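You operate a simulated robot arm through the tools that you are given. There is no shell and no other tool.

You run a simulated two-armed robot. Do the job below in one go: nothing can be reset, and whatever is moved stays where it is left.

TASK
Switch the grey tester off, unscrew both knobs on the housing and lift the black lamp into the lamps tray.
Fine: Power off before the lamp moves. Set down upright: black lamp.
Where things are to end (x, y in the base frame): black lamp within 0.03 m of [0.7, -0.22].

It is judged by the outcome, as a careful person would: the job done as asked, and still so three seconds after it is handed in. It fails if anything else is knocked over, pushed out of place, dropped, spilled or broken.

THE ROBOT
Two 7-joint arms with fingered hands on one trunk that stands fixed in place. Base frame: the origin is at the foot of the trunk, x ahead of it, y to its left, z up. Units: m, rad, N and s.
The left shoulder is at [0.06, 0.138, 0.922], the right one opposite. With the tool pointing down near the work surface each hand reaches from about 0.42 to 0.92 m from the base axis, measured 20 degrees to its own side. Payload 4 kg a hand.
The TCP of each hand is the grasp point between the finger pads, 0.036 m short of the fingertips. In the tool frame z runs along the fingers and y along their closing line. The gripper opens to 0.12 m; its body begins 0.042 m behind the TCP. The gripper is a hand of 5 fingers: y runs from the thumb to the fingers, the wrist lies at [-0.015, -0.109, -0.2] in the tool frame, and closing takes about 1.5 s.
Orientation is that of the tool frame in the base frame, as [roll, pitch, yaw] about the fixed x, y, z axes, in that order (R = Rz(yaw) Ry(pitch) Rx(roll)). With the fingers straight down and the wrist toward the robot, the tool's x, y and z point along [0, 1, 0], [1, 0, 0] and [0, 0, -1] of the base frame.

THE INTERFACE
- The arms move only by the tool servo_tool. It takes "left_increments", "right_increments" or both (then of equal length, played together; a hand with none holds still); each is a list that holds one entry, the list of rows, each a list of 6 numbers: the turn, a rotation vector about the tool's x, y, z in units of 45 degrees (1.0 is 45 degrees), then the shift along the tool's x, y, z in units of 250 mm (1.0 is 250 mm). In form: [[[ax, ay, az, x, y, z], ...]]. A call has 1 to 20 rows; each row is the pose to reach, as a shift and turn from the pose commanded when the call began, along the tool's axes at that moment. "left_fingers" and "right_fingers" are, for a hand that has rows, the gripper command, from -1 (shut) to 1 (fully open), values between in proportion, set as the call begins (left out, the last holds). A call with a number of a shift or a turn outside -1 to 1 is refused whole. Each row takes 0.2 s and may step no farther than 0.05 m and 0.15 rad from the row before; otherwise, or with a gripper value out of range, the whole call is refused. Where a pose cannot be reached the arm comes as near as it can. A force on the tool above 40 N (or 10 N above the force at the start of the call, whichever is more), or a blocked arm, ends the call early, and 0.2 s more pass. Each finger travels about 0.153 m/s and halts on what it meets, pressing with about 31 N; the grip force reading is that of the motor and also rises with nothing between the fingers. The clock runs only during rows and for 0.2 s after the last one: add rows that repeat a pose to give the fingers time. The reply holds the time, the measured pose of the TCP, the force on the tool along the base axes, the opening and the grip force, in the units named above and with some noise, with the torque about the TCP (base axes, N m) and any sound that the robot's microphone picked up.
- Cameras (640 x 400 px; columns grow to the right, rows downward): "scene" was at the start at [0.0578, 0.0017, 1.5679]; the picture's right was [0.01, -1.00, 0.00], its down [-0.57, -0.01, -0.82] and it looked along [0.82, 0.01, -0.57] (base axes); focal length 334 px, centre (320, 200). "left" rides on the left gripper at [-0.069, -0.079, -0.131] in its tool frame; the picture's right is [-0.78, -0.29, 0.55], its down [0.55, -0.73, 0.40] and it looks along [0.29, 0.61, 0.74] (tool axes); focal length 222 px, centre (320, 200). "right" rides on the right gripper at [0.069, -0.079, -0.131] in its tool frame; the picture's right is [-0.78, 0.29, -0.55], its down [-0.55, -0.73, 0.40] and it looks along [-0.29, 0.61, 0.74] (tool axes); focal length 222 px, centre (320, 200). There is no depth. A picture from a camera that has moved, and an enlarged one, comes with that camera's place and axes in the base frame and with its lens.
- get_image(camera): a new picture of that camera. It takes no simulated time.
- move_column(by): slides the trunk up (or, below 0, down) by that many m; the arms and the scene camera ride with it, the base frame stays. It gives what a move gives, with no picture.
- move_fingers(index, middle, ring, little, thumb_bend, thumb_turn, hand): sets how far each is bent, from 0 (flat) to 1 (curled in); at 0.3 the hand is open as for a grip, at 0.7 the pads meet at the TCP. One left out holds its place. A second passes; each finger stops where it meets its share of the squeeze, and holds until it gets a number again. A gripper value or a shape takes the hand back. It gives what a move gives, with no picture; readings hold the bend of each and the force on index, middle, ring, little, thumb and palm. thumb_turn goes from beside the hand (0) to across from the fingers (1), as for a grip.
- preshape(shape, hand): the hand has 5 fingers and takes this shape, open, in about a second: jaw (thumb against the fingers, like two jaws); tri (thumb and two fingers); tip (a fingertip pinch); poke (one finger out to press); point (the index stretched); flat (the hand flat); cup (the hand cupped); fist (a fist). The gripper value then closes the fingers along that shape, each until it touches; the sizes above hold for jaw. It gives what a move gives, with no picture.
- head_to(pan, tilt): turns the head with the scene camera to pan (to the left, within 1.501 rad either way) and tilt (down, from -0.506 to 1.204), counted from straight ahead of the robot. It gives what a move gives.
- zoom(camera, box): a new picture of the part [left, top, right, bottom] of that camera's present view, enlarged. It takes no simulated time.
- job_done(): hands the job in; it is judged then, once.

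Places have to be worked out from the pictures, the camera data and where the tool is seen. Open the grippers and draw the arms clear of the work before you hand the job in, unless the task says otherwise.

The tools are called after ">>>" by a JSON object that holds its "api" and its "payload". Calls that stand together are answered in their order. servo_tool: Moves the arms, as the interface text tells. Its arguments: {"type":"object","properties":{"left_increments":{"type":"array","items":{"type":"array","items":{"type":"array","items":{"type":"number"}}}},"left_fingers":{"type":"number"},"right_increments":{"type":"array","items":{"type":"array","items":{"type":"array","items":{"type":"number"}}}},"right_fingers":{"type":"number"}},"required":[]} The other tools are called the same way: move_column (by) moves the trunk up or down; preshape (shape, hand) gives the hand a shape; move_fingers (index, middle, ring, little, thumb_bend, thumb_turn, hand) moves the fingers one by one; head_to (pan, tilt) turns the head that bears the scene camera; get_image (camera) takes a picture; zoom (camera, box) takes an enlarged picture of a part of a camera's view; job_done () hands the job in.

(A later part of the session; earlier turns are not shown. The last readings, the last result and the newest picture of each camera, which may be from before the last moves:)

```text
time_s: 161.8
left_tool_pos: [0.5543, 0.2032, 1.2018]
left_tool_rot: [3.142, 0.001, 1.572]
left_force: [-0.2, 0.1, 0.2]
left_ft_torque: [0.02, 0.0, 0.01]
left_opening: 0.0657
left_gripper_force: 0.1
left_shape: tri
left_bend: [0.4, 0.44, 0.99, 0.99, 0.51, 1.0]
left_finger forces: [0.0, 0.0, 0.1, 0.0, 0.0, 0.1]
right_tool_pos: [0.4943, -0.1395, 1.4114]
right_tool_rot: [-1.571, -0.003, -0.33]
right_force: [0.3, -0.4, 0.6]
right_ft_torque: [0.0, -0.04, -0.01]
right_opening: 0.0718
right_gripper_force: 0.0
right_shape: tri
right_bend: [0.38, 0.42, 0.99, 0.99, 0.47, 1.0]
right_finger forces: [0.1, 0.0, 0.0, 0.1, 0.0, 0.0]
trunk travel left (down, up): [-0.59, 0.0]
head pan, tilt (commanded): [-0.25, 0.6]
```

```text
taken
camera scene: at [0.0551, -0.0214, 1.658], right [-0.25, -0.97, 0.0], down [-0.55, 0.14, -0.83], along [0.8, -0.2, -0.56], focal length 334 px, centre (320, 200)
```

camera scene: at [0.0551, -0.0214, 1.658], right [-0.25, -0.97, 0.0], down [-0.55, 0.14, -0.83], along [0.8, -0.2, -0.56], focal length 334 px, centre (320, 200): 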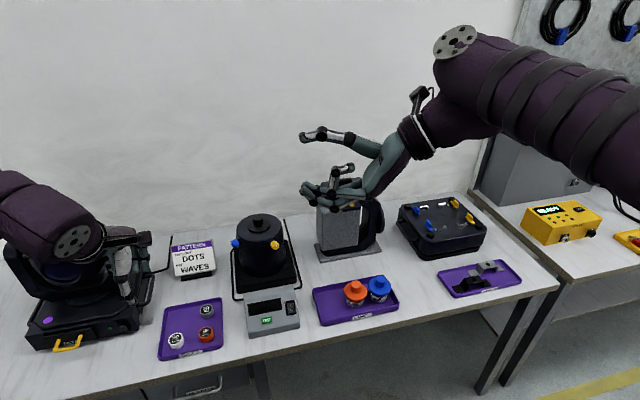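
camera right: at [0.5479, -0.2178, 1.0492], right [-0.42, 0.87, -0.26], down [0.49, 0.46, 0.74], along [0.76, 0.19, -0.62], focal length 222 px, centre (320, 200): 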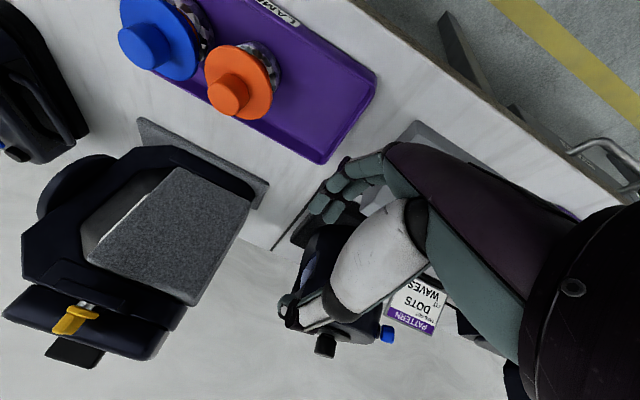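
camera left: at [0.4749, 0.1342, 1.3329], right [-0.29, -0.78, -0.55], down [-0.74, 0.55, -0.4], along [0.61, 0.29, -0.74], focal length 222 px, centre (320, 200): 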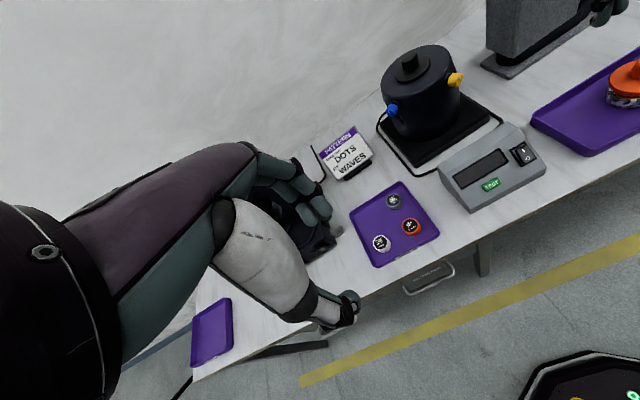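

All smooth. Now I'll move the hand forward/right and down to a staging point right of the drum.

>>> {"api": "servo_tool", "payload": {"right_increments": [[[0, 0, 0, 0.0923, 0.0984, -0.0148], [0, 0, 0, 0.1846, 0.1968, -0.0296], [0, 0, 0, 0.2769, 0.2952, -0.0444], [0, 0, 0, 0.3692, 0.3936, -0.0592], [0, 0, 0, 0.4615, 0.492, -0.074], [0, 0, 0, 0.5538, 0.5904, -0.0888], [0, 0, 0, 0.6461, 0.6888, -0.1036], [0, 0, 0, 0.7384, 0.7872, -0.1184], [0, 0, 0, 0.8307, 0.8856, -0.1332], [0, 0, 0, 0.923, 0.984, -0.148], [0, 0, 0, 0.923, 0.984, -0.148]]]}}

>>> {"api": "get_image", "payload": {"camera": "scene"}}

```text
time_s: 164.2
left_tool_pos: [0.553, 0.2039, 1.2023]
left_tool_rot: [-3.141, 0.0, 1.57]
left_force: [0.2, 0.3, 0.9]
left_ft_torque: [-0.01, -0.05, -0.01]
left_opening: 0.0657
left_gripper_force: 0.0
left_shape: tri
left_bend: [0.4, 0.44, 0.99, 0.99, 0.51, 1.0]
left_finger forces: [0.0, 0.0, 0.0, 0.0, 0.0, 0.0]
right_tool_pos: [0.7009, -0.2483, 1.1644]
right_tool_rot: [-1.57, -0.003, -0.33]
right_force: [-0.1, -0.4, -0.2]
right_ft_torque: [-0.02, 0.0, -0.02]
right_opening: 0.0721
right_gripper_force: 0.1
right_shape: tri
right_bend: [0.38, 0.42, 0.99, 0.99, 0.47, 1.0]
right_finger forces: [0.1, 0.1, 0.0, 0.1, 0.0, 0.0]
trunk travel left (down, up): [-0.59, 0.0]
head pan, tilt (commanded): [-0.25, 0.6]
```

```text
taken
camera scene: at [0.0544, -0.021, 1.658], right [-0.25, -0.97, 0.0], down [-0.55, 0.14, -0.83], along [0.8, -0.2, -0.56], focal length 334 px, centre (320, 200)
```

scene: 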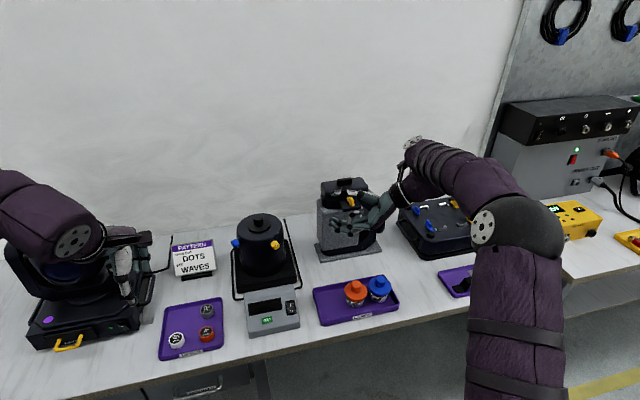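

Staging reached. I'll yaw slightly to 60° (more clearance to the printer) and go down to the pre-grasp point ~8 cm from the knob.

>>> {"api": "servo_tool", "payload": {"right_increments": [[[0, 0.04, 0, 0.034, 0.14, 0.05], [0, 0.08, 0, 0.067, 0.28, 0.11], [0, 0.12, 0, 0.1, 0.42, 0.17], [0, 0.16, 0, 0.134, 0.55, 0.23], [0, 0.2, 0, 0.168, 0.68, 0.3], [0, 0.244, 0, 0.2, 0.77, 0.37], [0, 0.244, 0, 0.235, 0.816, 0.437], [0, 0.244, 0, 0.235, 0.816, 0.437]]]}}

>>> {"api": "head_to", "payload": {"pan": 0.0, "tilt": 0.6}}

>>> {"api": "get_image", "payload": {"camera": "scene"}}

>>> {"api": "get_image", "payload": {"camera": "right"}}

```text
time_s: 166.0
left_tool_pos: [0.5543, 0.2026, 1.2035]
left_tool_rot: [-3.141, -0.001, 1.572]
left_force: [-0.6, -0.1, -0.5]
left_ft_torque: [-0.04, -0.02, -0.03]
left_opening: 0.0659
left_gripper_force: 0.1
left_shape: tri
left_bend: [0.4, 0.44, 0.99, 0.99, 0.51, 1.0]
left_finger forces: [0.0, 0.0, 0.1, 0.1, 0.0, 0.0]
right_tool_pos: [0.7928, -0.1665, 0.9596]
right_tool_rot: [-1.569, -0.003, -0.523]
right_force: [-0.5, 0.3, 0.8]
right_ft_torque: [0.0, 0.0, 0.01]
right_opening: 0.072
right_gripper_force: 0.1
right_shape: tri
right_bend: [0.38, 0.42, 0.99, 0.99, 0.47, 1.0]
right_finger forces: [0.1, 0.1, 0.0, 0.0, 0.1, 0.0]
trunk travel left (down, up): [-0.59, 0.0]
head pan, tilt (commanded): [-0.25, 0.6]
```

```text
time_s: 166.8
left_tool_pos: [0.555, 0.2034, 1.2029]
left_tool_rot: [3.141, 0.0, 1.571]
left_force: [-0.4, -0.4, 0.1]
left_ft_torque: [-0.01, 0.02, -0.01]
left_opening: 0.0661
left_gripper_force: 0.0
left_shape: tri
left_bend: [0.4, 0.44, 0.99, 0.99, 0.51, 1.0]
left_finger forces: [0.1, 0.0, 0.0, 0.1, 0.1, 0.1]
right_tool_pos: [0.7916, -0.1649, 0.9606]
right_tool_rot: [-1.57, -0.002, -0.522]
right_force: [0.8, 0.9, -0.3]
right_ft_torque: [0.0, -0.02, 0.0]
right_opening: 0.0721
right_gripper_force: 0.0
right_shape: tri
right_bend: [0.38, 0.42, 0.99, 0.99, 0.47, 1.0]
right_finger forces: [0.1, 0.0, 0.1, 0.0, 0.1, 0.0]
trunk travel left (down, up): [-0.59, 0.0]
head pan, tilt (commanded): [0.0, 0.6]
```

```text
taken
camera scene: at [0.0579, 0.0004, 1.6579], right [0.0, -1.0, 0.0], down [-0.57, 0.0, -0.83], along [0.83, 0.0, -0.57], focal length 334 px, centre (320, 200)
```

scene: 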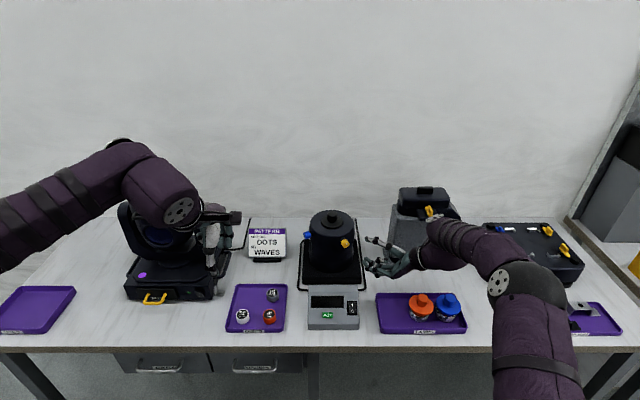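

```text
taken
camera right: at [0.7876, -0.3142, 1.0395], right [-0.95, -0.08, -0.29], down [-0.28, 0.62, 0.73], along [0.12, 0.78, -0.61], focal length 222 px, centre (320, 200)
```

right: 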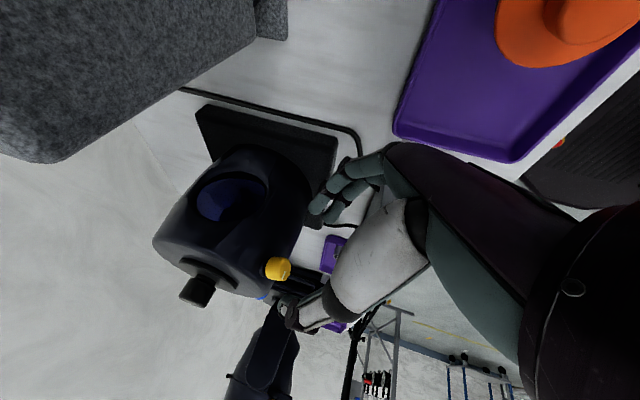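

Reached exactly, with a comfortable elbow-high posture. I'll zoom to refine alignment with the knob.

>>> {"api": "zoom", "payload": {"camera": "right", "box": [230, 220, 330, 320]}}

>>> {"api": "zoom", "payload": {"camera": "scene", "box": [320, 215, 420, 295]}}

```text
4.00 times, centred on (280, 270) of right
camera zoom: at [0.7876, -0.3142, 1.0395], right [-0.95, -0.08, -0.29], down [-0.28, 0.62, 0.73], along [0.12, 0.78, -0.61], focal length 888 px, centre (480, -80)
```

zoom: 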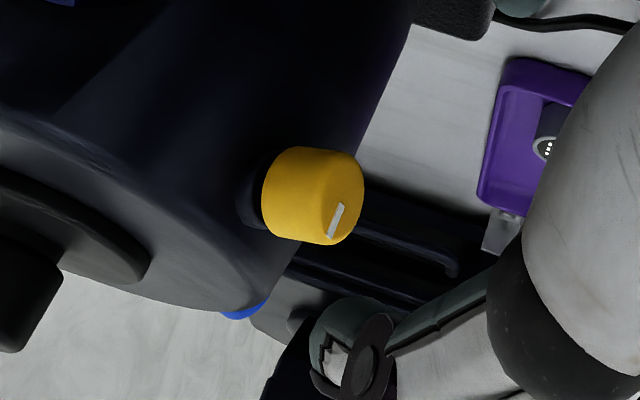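

```text
5.00 times, centred on (370, 255) of scene
camera zoom: at [0.0579, 0.0004, 1.6579], right [0.0, -1.0, 0.0], down [-0.57, 0.0, -0.83], along [0.83, 0.0, -0.57], focal length 1672 px, centre (70, -75)
```

zoom: 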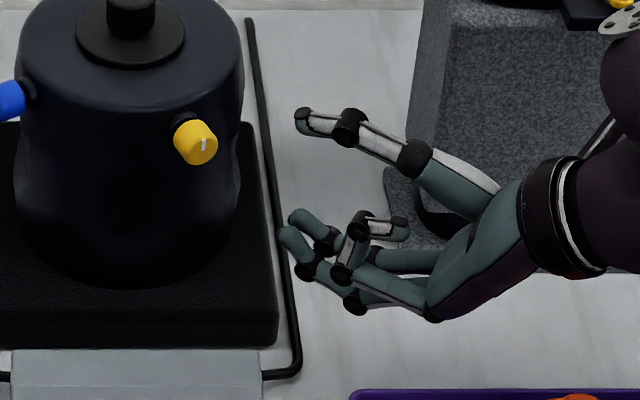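

Alignment is within ~2 mm. I'll advance ~7.9 cm along the fingers so the tips straddle the yellow knob (thumb above, fingers below).

>>> {"api": "servo_tool", "payload": {"right_increments": [[[0, 0, 0, -0.004, -0.006, 0.06], [0, 0, 0, -0.004, -0.006, 0.12], [0, 0, 0, -0.004, -0.006, 0.18], [0, 0, 0, -0.004, -0.006, 0.24], [0, 0, 0, -0.004, -0.006, 0.29], [0, 0, 0, -0.004, -0.006, 0.314], [0, 0, 0, -0.004, -0.006, 0.314]]]}}

>>> {"api": "zoom", "payload": {"camera": "scene", "box": [320, 215, 400, 275]}}

>>> {"api": "zoom", "payload": {"camera": "right", "box": [230, 180, 390, 320]}}

>>> {"api": "zoom", "payload": {"camera": "left", "box": [370, 20, 570, 160]}}

```text
time_s: 168.3
left_tool_pos: [0.5526, 0.2069, 1.2029]
left_tool_rot: [-3.14, -0.002, 1.574]
left_force: [0.9, -0.2, 0.5]
left_ft_torque: [-0.02, 0.04, 0.02]
left_opening: 0.066
left_gripper_force: 0.1
left_shape: tri
left_bend: [0.4, 0.44, 0.99, 0.99, 0.51, 1.0]
left_finger forces: [0.0, 0.0, 0.1, 0.0, 0.0, 0.1]
right_tool_pos: [0.8295, -0.1061, 0.9573]
right_tool_rot: [-1.589, -0.002, -0.525]
right_force: [-24.7, -22.5, 0.2]
right_ft_torque: [-0.89, 0.87, 0.0]
right_opening: 0.0704
right_gripper_force: 0.1
right_shape: tri
right_bend: [0.37, 0.42, 0.99, 0.99, 0.47, 1.0]
right_finger forces: [33.9, 0.1, 0.1, 0.0, 0.1, 0.0]
trunk travel left (down, up): [-0.59, 0.0]
head pan, tilt (commanded): [0.0, 0.6]
stopped in row 7 (right hand): the force on the tool passed its limit at 42 N (the readings are from after the stop); the commanded pose is now the measured one
```

```text
6.67 times, centred on (360, 245) of scene
camera zoom: at [0.0552, -0.0011, 1.658], right [0.0, -1.0, 0.0], down [-0.56, 0.0, -0.83], along [0.83, 0.0, -0.56], focal length 2229 px, centre (53, -100)
```

zoom: 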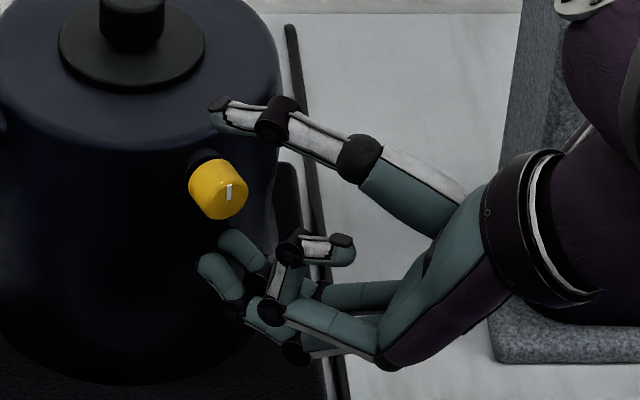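

```text
2.86 times, centred on (310, 250) of right
camera zoom: at [0.8252, -0.2537, 1.0378], right [-0.96, -0.09, -0.28], down [-0.27, 0.63, 0.73], along [0.12, 0.77, -0.63], focal length 635 px, centre (349, 57)
```

zoom: 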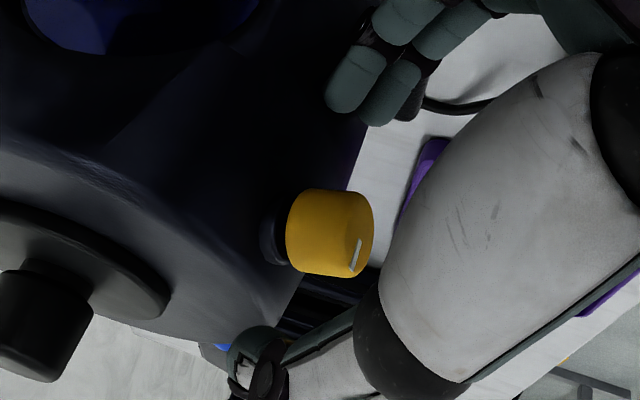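

```text
2.86 times, centred on (470, 90) of left
camera zoom: at [0.4728, 0.1358, 1.3337], right [-0.29, -0.79, -0.55], down [-0.74, 0.55, -0.4], along [0.61, 0.29, -0.74], focal length 635 px, centre (-109, 514)
```

zoom: 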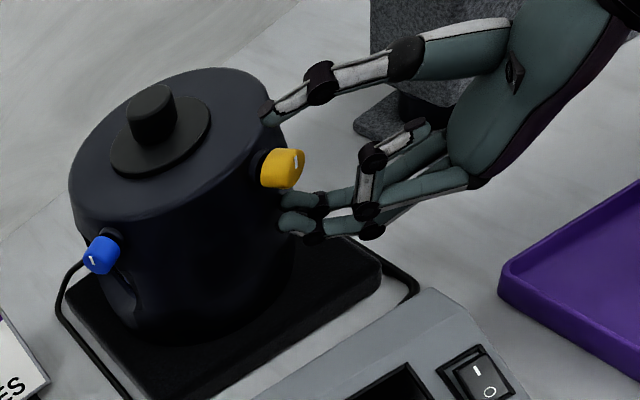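

The index fingertip touched the drum wall below the knob (42 N stop). I'll back off 1 cm right away, then compare the housing's position.

>>> {"api": "servo_tool", "payload": {"right_increments": [[[0, 0, 0, -0.01, -0.01, -0.03], [0, 0, 0, -0.016, -0.01, -0.044], [0, 0, 0, -0.016, -0.01, -0.044]]]}}

>>> {"api": "zoom", "payload": {"camera": "scene", "box": [290, 200, 400, 300]}}

>>> {"api": "zoom", "payload": {"camera": "right", "box": [230, 180, 390, 320]}}

```text
time_s: 169.1
left_tool_pos: [0.5537, 0.2049, 1.202]
left_tool_rot: [-3.14, 0.0, 1.572]
left_force: [-0.4, -0.2, 0.3]
left_ft_torque: [0.0, -0.01, -0.01]
left_opening: 0.066
left_gripper_force: 0.1
left_shape: tri
left_bend: [0.4, 0.44, 0.99, 0.99, 0.51, 1.0]
left_finger forces: [0.1, 0.0, 0.1, 0.1, 0.0, 0.0]
right_tool_pos: [0.8237, -0.1066, 0.963]
right_tool_rot: [-1.577, -0.002, -0.523]
right_force: [-1.9, -0.1, -0.6]
right_ft_torque: [-0.05, 0.08, 0.03]
right_opening: 0.0722
right_gripper_force: 0.1
right_shape: tri
right_bend: [0.37, 0.42, 0.99, 0.99, 0.47, 1.0]
right_finger forces: [1.8, 0.1, 0.0, 0.1, 0.1, 0.0]
trunk travel left (down, up): [-0.59, 0.0]
head pan, tilt (commanded): [0.0, 0.6]
```

```text
4.00 times, centred on (345, 250) of scene
camera zoom: at [0.0581, 0.0007, 1.6579], right [0.0, -1.0, 0.0], down [-0.56, 0.0, -0.83], along [0.83, 0.0, -0.56], focal length 1338 px, centre (220, 0)
```

zoom: 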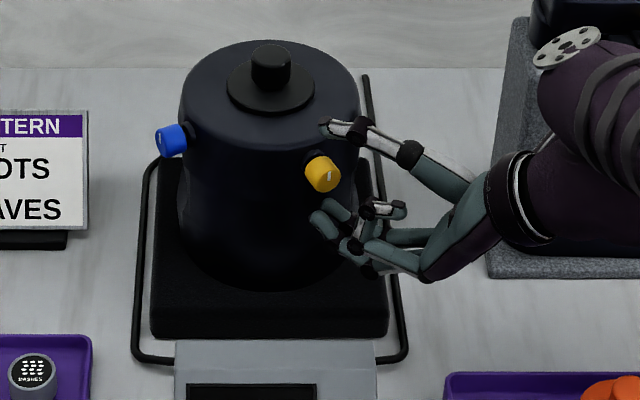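

```text
2.86 times, centred on (310, 250) of right
camera zoom: at [0.8189, -0.2543, 1.0434], right [-0.95, -0.08, -0.29], down [-0.28, 0.62, 0.73], along [0.12, 0.78, -0.62], focal length 635 px, centre (349, 57)
```

zoom: 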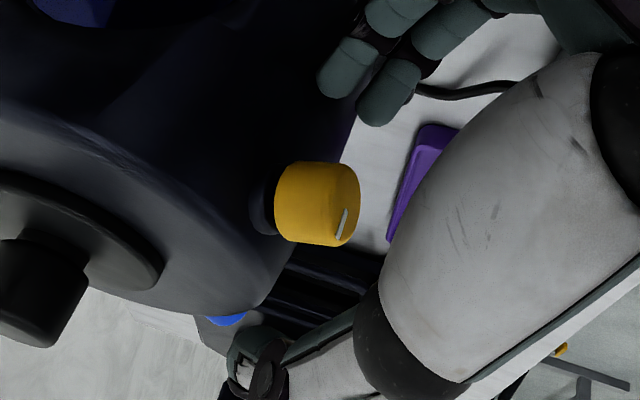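

Contact is nearly gone and the housing hasn't visibly moved. The knob is ~3 cm ahead on the tool axis, so the pads overlap it; I'll ease back 3 mm more and close the fingers on it.

>>> {"api": "servo_tool", "payload": {"right_increments": [[[0, 0, 0, -0.008, 0.004, -0.012], [0, 0, 0, -0.008, 0.004, -0.012], [0, 0, 0, -0.008, 0.004, -0.012], [0, 0, 0, -0.008, 0.004, -0.012], [0, 0, 0, -0.008, 0.004, -0.012], [0, 0, 0, -0.008, 0.004, -0.012], [0, 0, 0, -0.008, 0.004, -0.012], [0, 0, 0, -0.008, 0.004, -0.012]]], "right_fingers": -1.0}}

>>> {"api": "zoom", "payload": {"camera": "scene", "box": [290, 200, 400, 300]}}

>>> {"api": "zoom", "payload": {"camera": "right", "box": [230, 180, 390, 320]}}

>>> {"api": "zoom", "payload": {"camera": "left", "box": [400, 30, 520, 130]}}

```text
time_s: 170.9
left_tool_pos: [0.5539, 0.2051, 1.2025]
left_tool_rot: [3.141, 0.001, 1.572]
left_force: [0.6, -0.5, -0.4]
left_ft_torque: [-0.02, -0.03, -0.01]
left_opening: 0.0659
left_gripper_force: 0.1
left_shape: tri
left_bend: [0.4, 0.44, 0.99, 0.99, 0.51, 1.0]
left_finger forces: [0.1, 0.0, 0.0, 0.0, 0.0, 0.1]
right_tool_pos: [0.8205, -0.1094, 0.9629]
right_tool_rot: [-1.578, -0.003, -0.522]
right_force: [0.2, -0.5, 15.9]
right_ft_torque: [0.31, -0.29, -0.02]
right_opening: 0.0115
right_gripper_force: 31.1
right_shape: tri
right_bend: [0.75, 0.64, 1.0, 1.0, 0.68, 1.0]
right_finger forces: [0.8, 20.5, 0.1, 0.1, 35.8, 0.0]
trunk travel left (down, up): [-0.59, 0.0]
head pan, tilt (commanded): [0.0, 0.6]
```

```text
4.00 times, centred on (345, 250) of scene
camera zoom: at [0.0561, 0.0007, 1.6581], right [0.0, -1.0, 0.0], down [-0.56, 0.0, -0.83], along [0.83, 0.0, -0.56], focal length 1338 px, centre (220, 0)
```

zoom: 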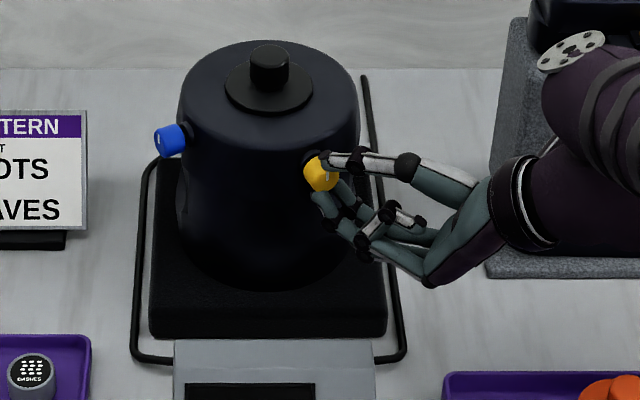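

```text
2.86 times, centred on (310, 250) of right
camera zoom: at [0.8144, -0.2575, 1.043], right [-0.95, -0.08, -0.29], down [-0.28, 0.63, 0.73], along [0.12, 0.78, -0.62], focal length 635 px, centre (349, 57)
```

zoom: 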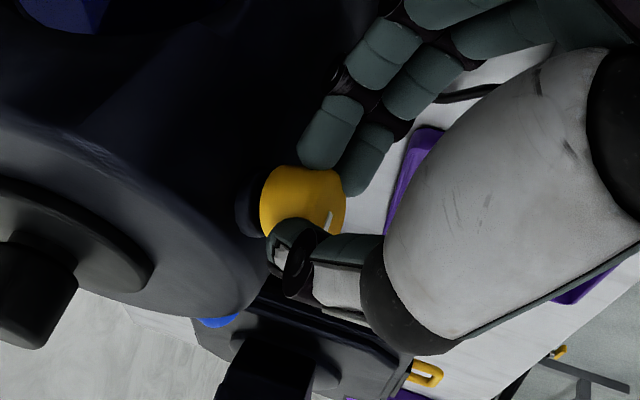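

```text
4.00 times, centred on (460, 80) of left
camera zoom: at [0.4732, 0.1361, 1.3336], right [-0.29, -0.79, -0.55], down [-0.74, 0.55, -0.4], along [0.61, 0.29, -0.74], focal length 888 px, centre (-240, 680)
```

zoom: 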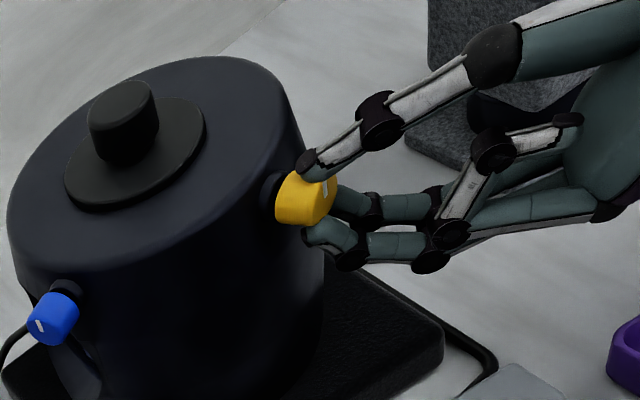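

The knob is held (thumb 36 N, middle 20 N). I'll turn counter-clockwise (seen from outside) about the knob's axis, first 30°, and watch the white mark and torque.

>>> {"api": "servo_tool", "payload": {"right_increments": [[[-0.0925, 0, -0.1387, -0.001, -0.009, 0.001], [-0.185, 0, -0.2773, -0.003, -0.018, 0.002], [-0.2775, 0, -0.416, -0.006, -0.026, 0.004], [-0.37, 0, -0.5547, -0.009, -0.035, 0.006], [-0.37, 0, -0.5547, -0.009, -0.035, 0.006]]]}}

>>> {"api": "zoom", "payload": {"camera": "scene", "box": [320, 215, 400, 275]}}

>>> {"api": "zoom", "payload": {"camera": "right", "box": [230, 180, 390, 320]}}

>>> {"api": "zoom", "payload": {"camera": "left", "box": [400, 30, 520, 130]}}

```text
time_s: 172.1
left_tool_pos: [0.5511, 0.2064, 1.2027]
left_tool_rot: [3.139, -0.001, 1.573]
left_force: [-0.5, 0.0, 1.4]
left_ft_torque: [0.05, 0.04, 0.03]
left_opening: 0.0661
left_gripper_force: 0.1
left_shape: tri
left_bend: [0.4, 0.44, 0.99, 0.99, 0.51, 1.0]
left_finger forces: [0.0, 0.1, 0.0, 0.1, 0.0, 0.0]
right_tool_pos: [0.8174, -0.1057, 0.9723]
right_tool_rot: [-1.892, -0.435, -0.45]
right_force: [-11.0, 2.5, 18.2]
right_ft_torque: [0.57, -0.31, 0.37]
right_opening: 0.0108
right_gripper_force: 31.5
right_shape: tri
right_bend: [0.75, 0.66, 1.0, 1.0, 0.68, 1.0]
right_finger forces: [0.5, 20.4, 0.0, 0.0, 39.9, 0.1]
trunk travel left (down, up): [-0.59, 0.0]
head pan, tilt (commanded): [0.0, 0.6]
```

```text
6.67 times, centred on (360, 245) of scene
camera zoom: at [0.054, 0.001, 1.6581], right [0.0, -1.0, 0.0], down [-0.56, 0.0, -0.83], along [0.83, 0.0, -0.56], focal length 2229 px, centre (53, -100)
```

zoom: 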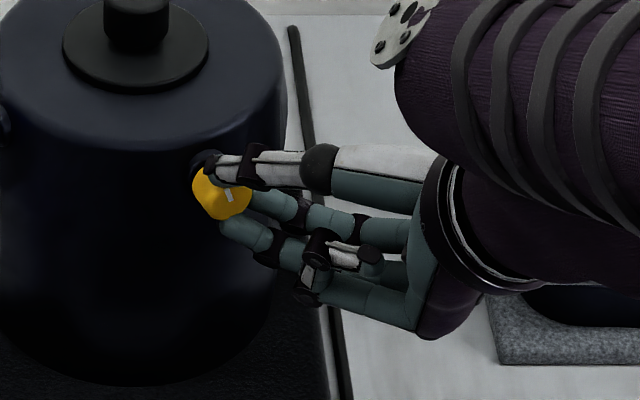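

```text
2.86 times, centred on (310, 250) of right
camera zoom: at [0.7874, -0.2026, 1.1058], right [-0.87, -0.26, -0.42], down [-0.4, 0.87, 0.29], along [0.29, 0.42, -0.86], focal length 635 px, centre (349, 57)
```

zoom: 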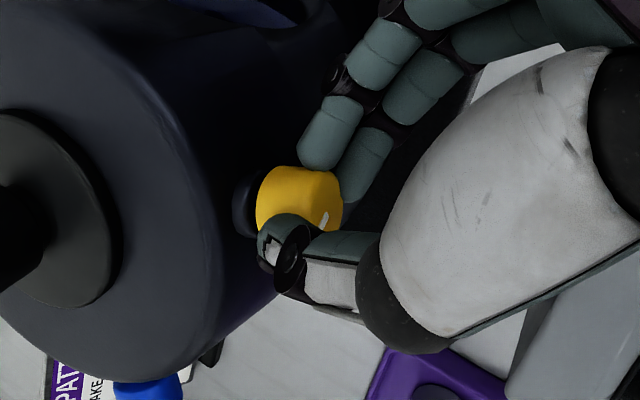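

```text
4.00 times, centred on (460, 80) of left
camera zoom: at [0.4715, 0.1364, 1.3342], right [-0.29, -0.79, -0.55], down [-0.74, 0.55, -0.4], along [0.61, 0.29, -0.74], focal length 888 px, centre (-240, 680)
```

zoom: 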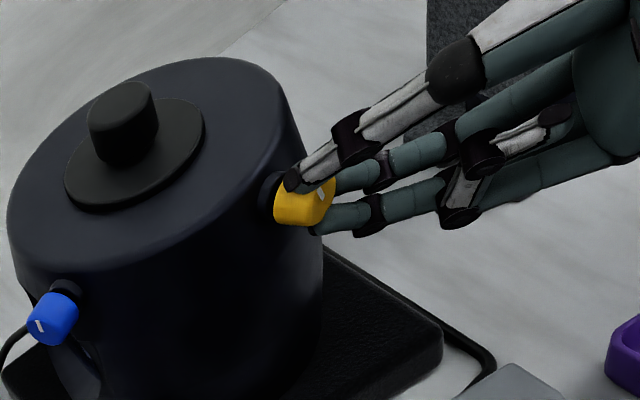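

The knob is turning with the hand (mark tilted, torque modest). I'll continue another 37° in the same sense.

>>> {"api": "servo_tool", "payload": {"right_increments": [[[-0.0925, 0, -0.1387, -0.001, -0.009, 0.001], [-0.185, 0, -0.2773, -0.003, -0.018, 0.002], [-0.2775, 0, -0.416, -0.006, -0.026, 0.004], [-0.37, 0, -0.5547, -0.009, -0.035, 0.006], [-0.4625, 0, -0.6933, -0.014, -0.042, 0.01], [-0.4625, 0, -0.6933, -0.014, -0.042, 0.01]]]}}

>>> {"api": "zoom", "payload": {"camera": "scene", "box": [320, 215, 400, 275]}}

>>> {"api": "zoom", "payload": {"camera": "right", "box": [230, 180, 390, 320]}}

>>> {"api": "zoom", "payload": {"camera": "left", "box": [400, 30, 520, 130]}}

```text
time_s: 173.5
left_tool_pos: [0.5519, 0.2066, 1.2032]
left_tool_rot: [3.14, -0.002, 1.574]
left_force: [0.8, 0.1, -0.5]
left_ft_torque: [0.01, 0.05, -0.02]
left_opening: 0.0661
left_gripper_force: 0.1
left_shape: tri
left_bend: [0.4, 0.44, 0.99, 0.99, 0.51, 1.0]
left_finger forces: [0.1, 0.0, 0.1, 0.0, 0.0, 0.0]
right_tool_pos: [0.8122, -0.0973, 0.9783]
right_tool_rot: [-2.518, -0.877, -0.047]
right_force: [-15.9, 9.3, 14.0]
right_ft_torque: [0.48, -0.18, 0.66]
right_opening: 0.0121
right_gripper_force: 31.0
right_shape: tri
right_bend: [0.75, 0.66, 1.0, 1.0, 0.7, 0.99]
right_finger forces: [1.6, 20.2, 0.1, 0.0, 41.2, 0.1]
trunk travel left (down, up): [-0.59, 0.0]
head pan, tilt (commanded): [0.0, 0.6]
```

```text
6.67 times, centred on (360, 245) of scene
camera zoom: at [0.0541, 0.0019, 1.6581], right [0.0, -1.0, 0.0], down [-0.56, 0.0, -0.83], along [0.83, 0.0, -0.56], focal length 2229 px, centre (53, -100)
```

zoom: 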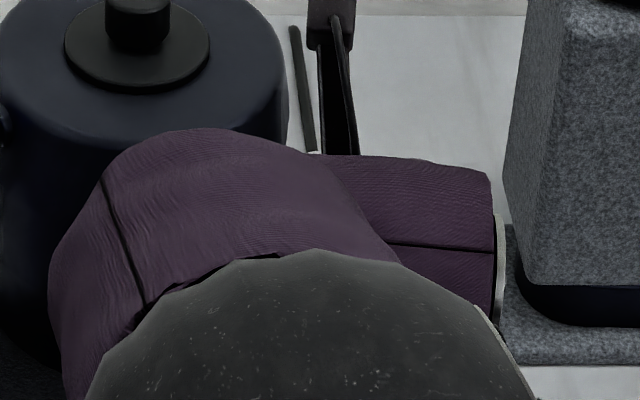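

```text
2.86 times, centred on (310, 250) of right
camera zoom: at [0.7391, -0.1068, 1.1289], right [-0.74, -0.52, -0.43], down [-0.39, 0.85, -0.35], along [0.55, -0.09, -0.83], focal length 635 px, centre (349, 57)
```

zoom: 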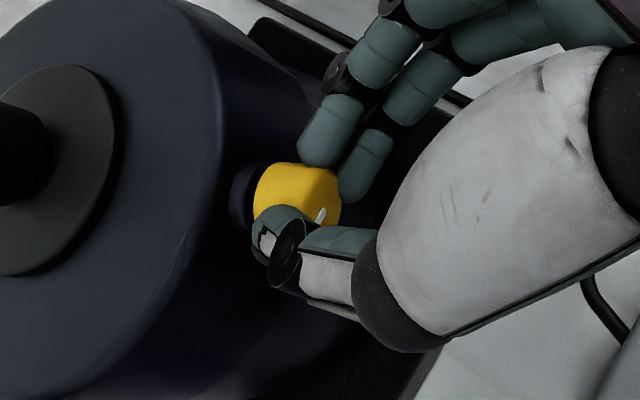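

```text
4.00 times, centred on (460, 80) of left
camera zoom: at [0.4715, 0.1371, 1.334], right [-0.29, -0.79, -0.55], down [-0.74, 0.55, -0.4], along [0.61, 0.29, -0.74], focal length 888 px, centre (-240, 680)
```

zoom: 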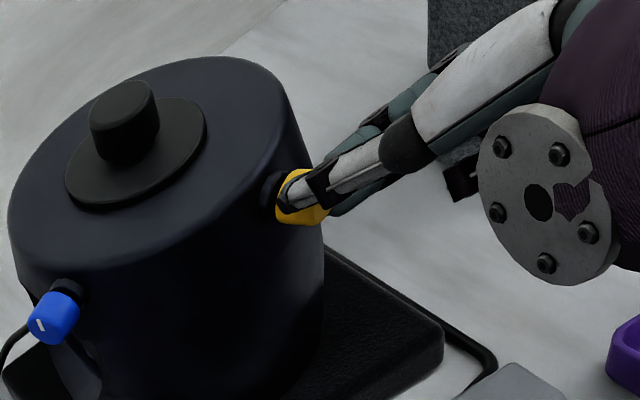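

The knob followed the whole 67° (mark fixed relative to the fingers). I'll open the fingers, retreat a little along them, and look at the knob.

>>> {"api": "servo_tool", "payload": {"right_increments": [[[0, 0, 0, 0, 0, 0], [0, 0, 0, 0, 0, 0], [0, 0, 0, 0, 0, 0], [0, 0, 0, 0, 0, -0.06], [0, 0, 0, 0, 0, -0.12], [0, 0, 0, 0, 0, -0.12]]], "right_fingers": 0.2}}

>>> {"api": "zoom", "payload": {"camera": "right", "box": [230, 180, 390, 320]}}

>>> {"api": "zoom", "payload": {"camera": "left", "box": [380, 30, 500, 130]}}

```text
time_s: 174.9
left_tool_pos: [0.5538, 0.2053, 1.2024]
left_tool_rot: [3.141, -0.001, 1.577]
left_force: [-1.2, -0.6, 0.2]
left_ft_torque: [0.05, 0.0, 0.0]
left_opening: 0.066
left_gripper_force: 0.0
left_shape: tri
left_bend: [0.4, 0.44, 0.99, 0.99, 0.51, 1.0]
left_finger forces: [0.0, 0.0, 0.0, 0.0, 0.0, 0.1]
right_tool_pos: [0.795, -0.1159, 0.9921]
right_tool_rot: [-2.517, -0.872, -0.05]
right_force: [-0.4, 0.4, 0.4]
right_ft_torque: [0.02, 0.02, 0.01]
right_opening: 0.0717
right_gripper_force: 0.1
right_shape: tri
right_bend: [0.38, 0.42, 0.99, 0.99, 0.48, 1.0]
right_finger forces: [0.0, 0.0, 0.0, 0.0, 0.0, 0.0]
trunk travel left (down, up): [-0.59, 0.0]
head pan, tilt (commanded): [0.0, 0.6]
```

```text
2.86 times, centred on (310, 250) of right
camera zoom: at [0.7222, -0.1251, 1.1427], right [-0.74, -0.52, -0.43], down [-0.39, 0.85, -0.35], along [0.54, -0.09, -0.83], focal length 635 px, centre (349, 57)
```

zoom: 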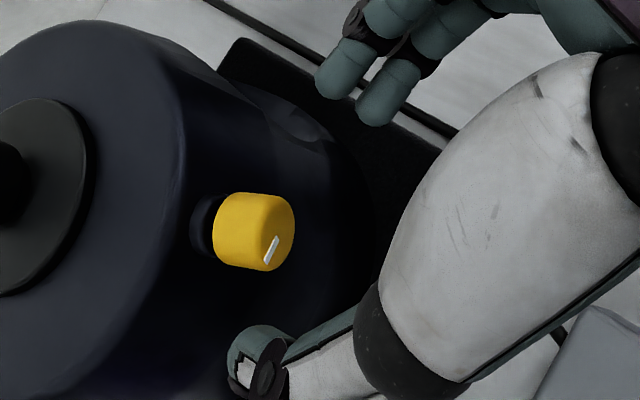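

```text
4.00 times, centred on (440, 80) of left
camera zoom: at [0.4747, 0.1362, 1.3329], right [-0.29, -0.79, -0.55], down [-0.74, 0.55, -0.4], along [0.61, 0.29, -0.74], focal length 888 px, centre (-160, 680)
```

zoom: 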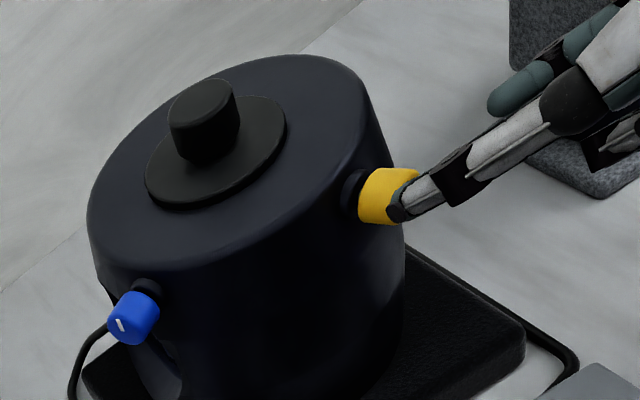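

The mark has rotated and the knob looks intact. I'll roll the open hand back 90° around the knob axis (two steps) for the next grip.

>>> {"api": "servo_tool", "payload": {"right_increments": [[[0.0925, 0, 0.1387, 0, 0.018, 0], [0.185, 0, 0.2773, -0.003, 0.036, 0.002], [0.2775, 0, 0.416, -0.008, 0.053, 0.005], [0.37, 0, 0.5547, -0.014, 0.069, 0.009], [0.4625, 0, 0.6933, -0.022, 0.084, 0.014], [0.555, 0, 0.832, -0.031, 0.098, 0.02], [0.555, 0, 0.832, -0.031, 0.098, 0.02]]]}}

>>> {"api": "servo_tool", "payload": {"right_increments": [[[0.0925, 0, 0.1387, 0, 0.018, 0], [0.185, 0, 0.2773, -0.003, 0.036, 0.002], [0.2775, 0, 0.416, -0.008, 0.053, 0.005], [0.37, 0, 0.5547, -0.014, 0.069, 0.009], [0.4625, 0, 0.6933, -0.022, 0.084, 0.014], [0.555, 0, 0.832, -0.031, 0.098, 0.02], [0.555, 0, 0.832, -0.031, 0.098, 0.02]]]}}

>>> {"api": "zoom", "payload": {"camera": "right", "box": [230, 180, 390, 320]}}

>>> {"api": "zoom", "payload": {"camera": "scene", "box": [300, 205, 420, 295]}}

```text
time_s: 176.5
left_tool_pos: [0.554, 0.2063, 1.2026]
left_tool_rot: [-3.141, -0.002, 1.574]
left_force: [0.0, 0.2, -0.4]
left_ft_torque: [-0.02, 0.0, -0.01]
left_opening: 0.0657
left_gripper_force: 0.1
left_shape: tri
left_bend: [0.4, 0.44, 0.99, 0.99, 0.51, 1.0]
left_finger forces: [0.0, 0.0, 0.0, 0.0, 0.1, 0.1]
right_tool_pos: [0.8039, -0.1331, 0.975]
right_tool_rot: [-1.806, -0.324, -0.483]
right_force: [0.0, 0.5, -0.1]
right_ft_torque: [0.01, 0.05, -0.02]
right_opening: 0.0716
right_gripper_force: 0.2
right_shape: tri
right_bend: [0.38, 0.42, 0.99, 0.99, 0.48, 1.0]
right_finger forces: [0.0, 0.0, 0.0, 0.1, 0.0, 0.0]
trunk travel left (down, up): [-0.59, 0.0]
head pan, tilt (commanded): [0.0, 0.6]
```

```text
time_s: 178.1
left_tool_pos: [0.5549, 0.2046, 1.2024]
left_tool_rot: [-3.141, 0.0, 1.574]
left_force: [0.0, 0.0, -0.8]
left_ft_torque: [0.0, 0.03, 0.02]
left_opening: 0.066
left_gripper_force: 0.0
left_shape: tri
left_bend: [0.4, 0.44, 0.99, 0.99, 0.51, 1.0]
left_finger forces: [0.0, 0.0, 0.0, 0.0, 0.0, 0.1]
right_tool_pos: [0.8038, -0.1341, 0.9483]
right_tool_rot: [-1.354, 0.323, -0.488]
right_force: [-0.4, 0.4, 0.7]
right_ft_torque: [-0.02, 0.0, 0.01]
right_opening: 0.0717
right_gripper_force: 0.0
right_shape: tri
right_bend: [0.38, 0.42, 0.99, 0.99, 0.48, 1.0]
right_finger forces: [0.0, 0.0, 0.0, 0.0, 0.0, 0.0]
trunk travel left (down, up): [-0.59, 0.0]
head pan, tilt (commanded): [0.0, 0.6]
```

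```text
2.86 times, centred on (310, 250) of right
camera zoom: at [0.8077, -0.301, 0.9729], right [-0.99, -0.01, -0.13], down [-0.13, 0.33, 0.94], along [0.04, 0.94, -0.33], focal length 635 px, centre (349, 57)
```

zoom: 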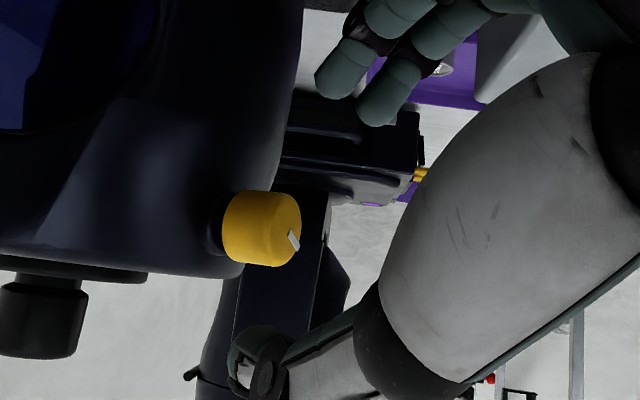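

```text
4.44 times, centred on (360, 250) of scene
camera zoom: at [0.0577, 0.0007, 1.6579], right [0.0, -1.0, 0.0], down [-0.56, 0.0, -0.83], along [0.83, 0.0, -0.56], focal length 1486 px, centre (142, -22)
```

zoom: 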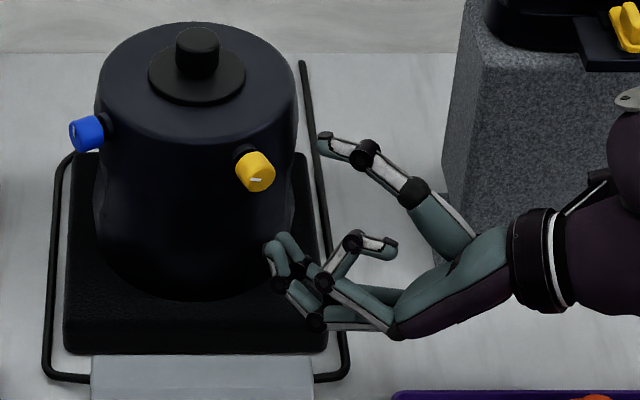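

The mark turned from vertical to nearly horizontal (~70°). Aligned again; I'll approach and close for a second stroke.

>>> {"api": "servo_tool", "payload": {"right_increments": [[[0, 0, 0, -0.004, 0, 0.05], [0, 0, 0, -0.004, 0, 0.09], [0, 0, 0, -0.004, 0, 0.115], [0, 0, 0, -0.004, 0, 0.115]]]}}

>>> {"api": "servo_tool", "payload": {"right_increments": [[[0, 0, 0, 0, 0, 0], [0, 0, 0, 0, 0, 0], [0, 0, 0, 0, 0, 0], [0, 0, 0, 0, 0, 0], [0, 0, 0, 0, 0, 0]]], "right_fingers": -1.0}}

>>> {"api": "zoom", "payload": {"camera": "right", "box": [230, 180, 390, 320]}}

```text
time_s: 179.1
left_tool_pos: [0.5544, 0.2057, 1.2017]
left_tool_rot: [-3.141, 0.0, 1.573]
left_force: [0.0, 0.5, -0.6]
left_ft_torque: [0.0, 0.02, 0.01]
left_opening: 0.0663
left_gripper_force: 0.0
left_shape: tri
left_bend: [0.4, 0.44, 0.99, 0.99, 0.51, 1.0]
left_finger forces: [0.0, 0.0, 0.0, 0.0, 0.1, 0.1]
right_tool_pos: [0.8174, -0.1084, 0.9542]
right_tool_rot: [-1.356, 0.322, -0.489]
right_force: [-0.5, 0.8, -0.4]
right_ft_torque: [0.02, -0.02, 0.04]
right_opening: 0.0717
right_gripper_force: 0.0
right_shape: tri
right_bend: [0.38, 0.42, 0.99, 0.99, 0.48, 1.0]
right_finger forces: [0.1, 0.0, 0.0, 0.1, 0.1, 0.1]
trunk travel left (down, up): [-0.59, 0.0]
head pan, tilt (commanded): [0.0, 0.6]
```

```text
time_s: 180.3
left_tool_pos: [0.5545, 0.2049, 1.2023]
left_tool_rot: [-3.14, 0.0, 1.572]
left_force: [0.0, 1.1, 0.0]
left_ft_torque: [-0.01, 0.04, -0.02]
left_opening: 0.0659
left_gripper_force: 0.0
left_shape: tri
left_bend: [0.4, 0.44, 0.99, 0.99, 0.51, 1.0]
left_finger forces: [0.0, 0.0, 0.1, 0.0, 0.0, 0.1]
right_tool_pos: [0.8183, -0.1096, 0.9546]
right_tool_rot: [-1.355, 0.323, -0.491]
right_force: [-1.1, -1.0, -0.4]
right_ft_torque: [0.01, 0.07, 0.05]
right_opening: 0.0145
right_gripper_force: 31.4
right_shape: tri
right_bend: [0.64, 0.62, 1.0, 1.0, 0.71, 1.0]
right_finger forces: [13.0, 13.2, 0.0, 0.0, 26.1, 0.0]
trunk travel left (down, up): [-0.59, 0.0]
head pan, tilt (commanded): [0.0, 0.6]
```

```text
2.86 times, centred on (310, 250) of right
camera zoom: at [0.8221, -0.2761, 0.979], right [-0.99, -0.01, -0.13], down [-0.13, 0.33, 0.94], along [0.04, 0.94, -0.33], focal length 635 px, centre (349, 57)
```

zoom: 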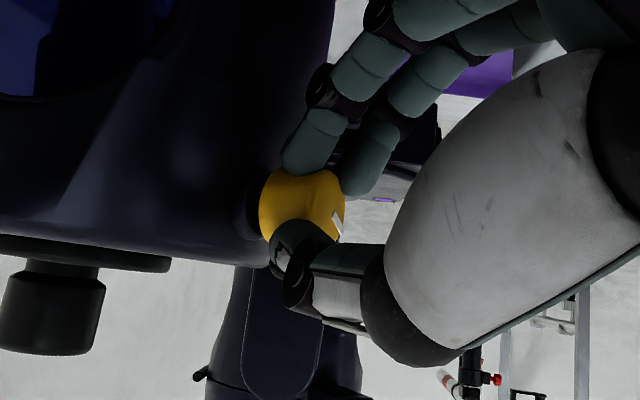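

A balanced three-finger grip (13/13/26 N). Turning 45° + 45° counter-clockwise.

>>> {"api": "servo_tool", "payload": {"right_increments": [[[-0.0925, 0, -0.1387, -0.001, -0.009, 0.001], [-0.185, 0, -0.2773, -0.003, -0.018, 0.002], [-0.2775, 0, -0.416, -0.006, -0.026, 0.004], [-0.37, 0, -0.5547, -0.009, -0.035, 0.006], [-0.4625, 0, -0.6933, -0.014, -0.042, 0.01], [-0.555, 0, -0.832, -0.019, -0.048, 0.013], [-0.555, 0, -0.832, -0.019, -0.048, 0.013]]]}}

>>> {"api": "servo_tool", "payload": {"right_increments": [[[-0.0925, 0, -0.1387, -0.001, -0.009, 0.001], [-0.185, 0, -0.2773, -0.003, -0.018, 0.002], [-0.2775, 0, -0.416, -0.006, -0.026, 0.004], [-0.37, 0, -0.5547, -0.009, -0.035, 0.006], [-0.4625, 0, -0.6933, -0.014, -0.042, 0.01], [-0.555, 0, -0.832, -0.019, -0.048, 0.013], [-0.555, 0, -0.832, -0.019, -0.048, 0.013]]]}}

>>> {"api": "zoom", "payload": {"camera": "right", "box": [230, 180, 390, 320]}}

```text
time_s: 181.9
left_tool_pos: [0.554, 0.2048, 1.2036]
left_tool_rot: [-3.141, -0.001, 1.571]
left_force: [-0.1, -0.8, -0.1]
left_ft_torque: [-0.03, 0.03, -0.02]
left_opening: 0.0661
left_gripper_force: 0.0
left_shape: tri
left_bend: [0.4, 0.44, 0.99, 0.99, 0.51, 1.0]
left_finger forces: [0.0, 0.0, 0.0, 0.0, 0.0, 0.0]
right_tool_pos: [0.8185, -0.1093, 0.9677]
right_tool_rot: [-1.808, -0.33, -0.483]
right_force: [-6.0, -1.6, 5.4]
right_ft_torque: [0.1, 0.09, 0.09]
right_opening: 0.014
right_gripper_force: 31.1
right_shape: tri
right_bend: [0.71, 0.63, 1.0, 1.0, 0.71, 1.0]
right_finger forces: [13.2, 13.9, 0.0, 0.0, 30.8, 0.1]
trunk travel left (down, up): [-0.59, 0.0]
head pan, tilt (commanded): [0.0, 0.6]
```

```text
time_s: 183.5
left_tool_pos: [0.5524, 0.2048, 1.2028]
left_tool_rot: [3.139, -0.002, 1.572]
left_force: [0.1, 0.0, -0.7]
left_ft_torque: [0.0, -0.02, 0.02]
left_opening: 0.0662
left_gripper_force: 0.0
left_shape: tri
left_bend: [0.4, 0.44, 0.99, 0.99, 0.51, 1.0]
left_finger forces: [0.1, 0.1, 0.0, 0.0, 0.0, 0.1]
right_tool_pos: [0.814, -0.101, 0.9799]
right_tool_rot: [-2.518, -0.876, -0.048]
right_force: [-7.5, -0.9, 13.6]
right_ft_torque: [0.23, -0.15, 0.11]
right_opening: 0.0144
right_gripper_force: 30.7
right_shape: tri
right_bend: [0.71, 0.63, 1.0, 1.0, 0.71, 1.0]
right_finger forces: [15.1, 12.4, 0.0, 0.0, 33.4, 0.0]
trunk travel left (down, up): [-0.59, 0.0]
head pan, tilt (commanded): [0.0, 0.6]
```

```text
2.86 times, centred on (310, 250) of right
camera zoom: at [0.739, -0.1092, 1.1296], right [-0.74, -0.52, -0.43], down [-0.39, 0.85, -0.35], along [0.55, -0.09, -0.83], focal length 635 px, centre (349, 57)
```

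zoom: 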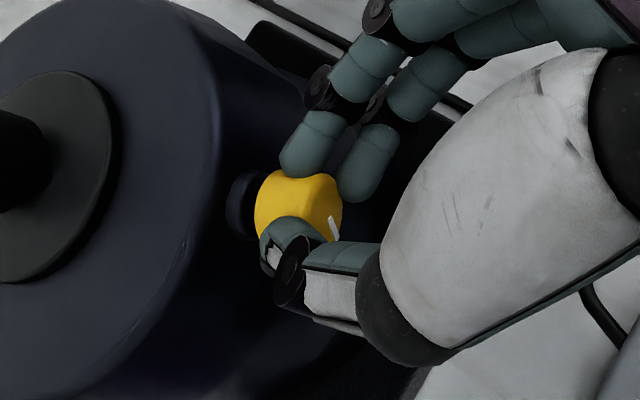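

The grip held with little slip; roughly 155° turned so far. I'll keep cycling with slightly longer strokes: release, retreat and roll back.

>>> {"api": "servo_tool", "payload": {"right_increments": [[[0, 0, 0, 0, 0, 0], [0, 0, 0, 0, 0, 0], [0, 0, 0, 0, 0, -0.06], [0, 0, 0, 0, 0, -0.116], [0.0925, 0, 0.1387, 0, 0.018, -0.116], [0.185, 0, 0.2773, -0.003, 0.036, -0.114], [0.2775, 0, 0.416, -0.008, 0.053, -0.111], [0.37, 0, 0.5547, -0.014, 0.069, -0.107], [0.4625, 0, 0.6933, -0.022, 0.084, -0.102], [0.555, 0, 0.832, -0.031, 0.098, -0.096], [0.6475, 0, 0.9707, -0.042, 0.11, -0.088], [0.6475, 0, 0.9707, -0.042, 0.11, -0.088]]], "right_fingers": 0.2}}

>>> {"api": "servo_tool", "payload": {"right_increments": [[[0.0925, 0, 0.1387, 0, 0.018, 0], [0.185, 0, 0.2773, -0.003, 0.036, 0.002], [0.2775, 0, 0.416, -0.008, 0.053, 0.005], [0.37, 0, 0.5547, -0.014, 0.069, 0.009], [0.4625, 0, 0.6933, -0.022, 0.084, 0.014], [0.555, 0, 0.832, -0.031, 0.098, 0.02], [0.6475, 0, 0.9707, -0.042, 0.11, 0.028], [0.6475, 0, 0.9707, -0.042, 0.11, 0.028]]]}}

>>> {"api": "zoom", "payload": {"camera": "right", "box": [230, 180, 390, 320]}}

>>> {"api": "zoom", "payload": {"camera": "scene", "box": [300, 205, 420, 295]}}

```text
time_s: 186.1
left_tool_pos: [0.5538, 0.2043, 1.2033]
left_tool_rot: [3.141, -0.001, 1.574]
left_force: [0.4, -0.7, 0.9]
left_ft_torque: [-0.02, -0.03, 0.03]
left_opening: 0.0662
left_gripper_force: 0.1
left_shape: tri
left_bend: [0.4, 0.44, 0.99, 0.99, 0.51, 1.0]
left_finger forces: [0.0, 0.0, 0.1, 0.0, 0.0, 0.1]
right_tool_pos: [0.8034, -0.1352, 0.9705]
right_tool_rot: [-1.728, -0.218, -0.504]
right_force: [0.6, 0.5, 0.9]
right_ft_torque: [0.0, 0.0, -0.04]
right_opening: 0.0717
right_gripper_force: 0.1
right_shape: tri
right_bend: [0.38, 0.42, 0.99, 0.99, 0.48, 1.0]
right_finger forces: [0.0, 0.0, 0.0, 0.0, 0.1, 0.0]
trunk travel left (down, up): [-0.59, 0.0]
head pan, tilt (commanded): [0.0, 0.6]
```

```text
time_s: 187.9
left_tool_pos: [0.5536, 0.206, 1.2028]
left_tool_rot: [-3.14, 0.001, 1.574]
left_force: [0.5, -0.1, 0.4]
left_ft_torque: [0.05, -0.05, 0.03]
left_opening: 0.0658
left_gripper_force: 0.0
left_shape: tri
left_bend: [0.4, 0.44, 0.99, 0.99, 0.51, 1.0]
left_finger forces: [0.1, 0.0, 0.1, 0.0, 0.0, 0.0]
right_tool_pos: [0.8006, -0.1297, 0.9398]
right_tool_rot: [-1.177, 0.532, -0.417]
right_force: [-0.2, 0.0, -0.6]
right_ft_torque: [0.01, 0.02, -0.04]
right_opening: 0.0717
right_gripper_force: 0.0
right_shape: tri
right_bend: [0.38, 0.42, 0.99, 0.99, 0.48, 1.0]
right_finger forces: [0.0, 0.0, 0.0, 0.0, 0.0, 0.0]
trunk travel left (down, up): [-0.59, 0.0]
head pan, tilt (commanded): [0.0, 0.6]
```

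```text
2.86 times, centred on (310, 250) of right
camera zoom: at [0.8049, -0.2986, 0.9248], right [-1.0, 0.01, -0.01], down [-0.01, 0.1, 0.99], along [0.01, 0.99, -0.1], focal length 635 px, centre (349, 57)
```

zoom: 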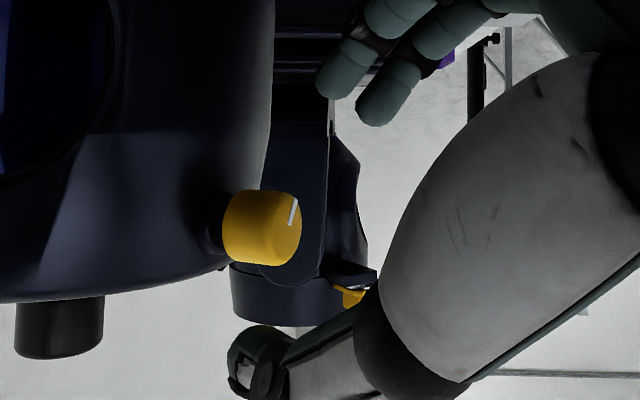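

```text
4.44 times, centred on (360, 250) of scene
camera zoom: at [0.0578, 0.0006, 1.6579], right [0.0, -1.0, 0.0], down [-0.56, 0.0, -0.83], along [0.83, 0.0, -0.56], focal length 1486 px, centre (142, -22)
```

zoom: 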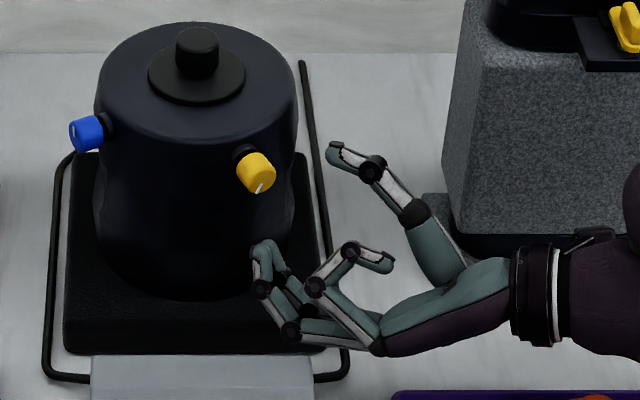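

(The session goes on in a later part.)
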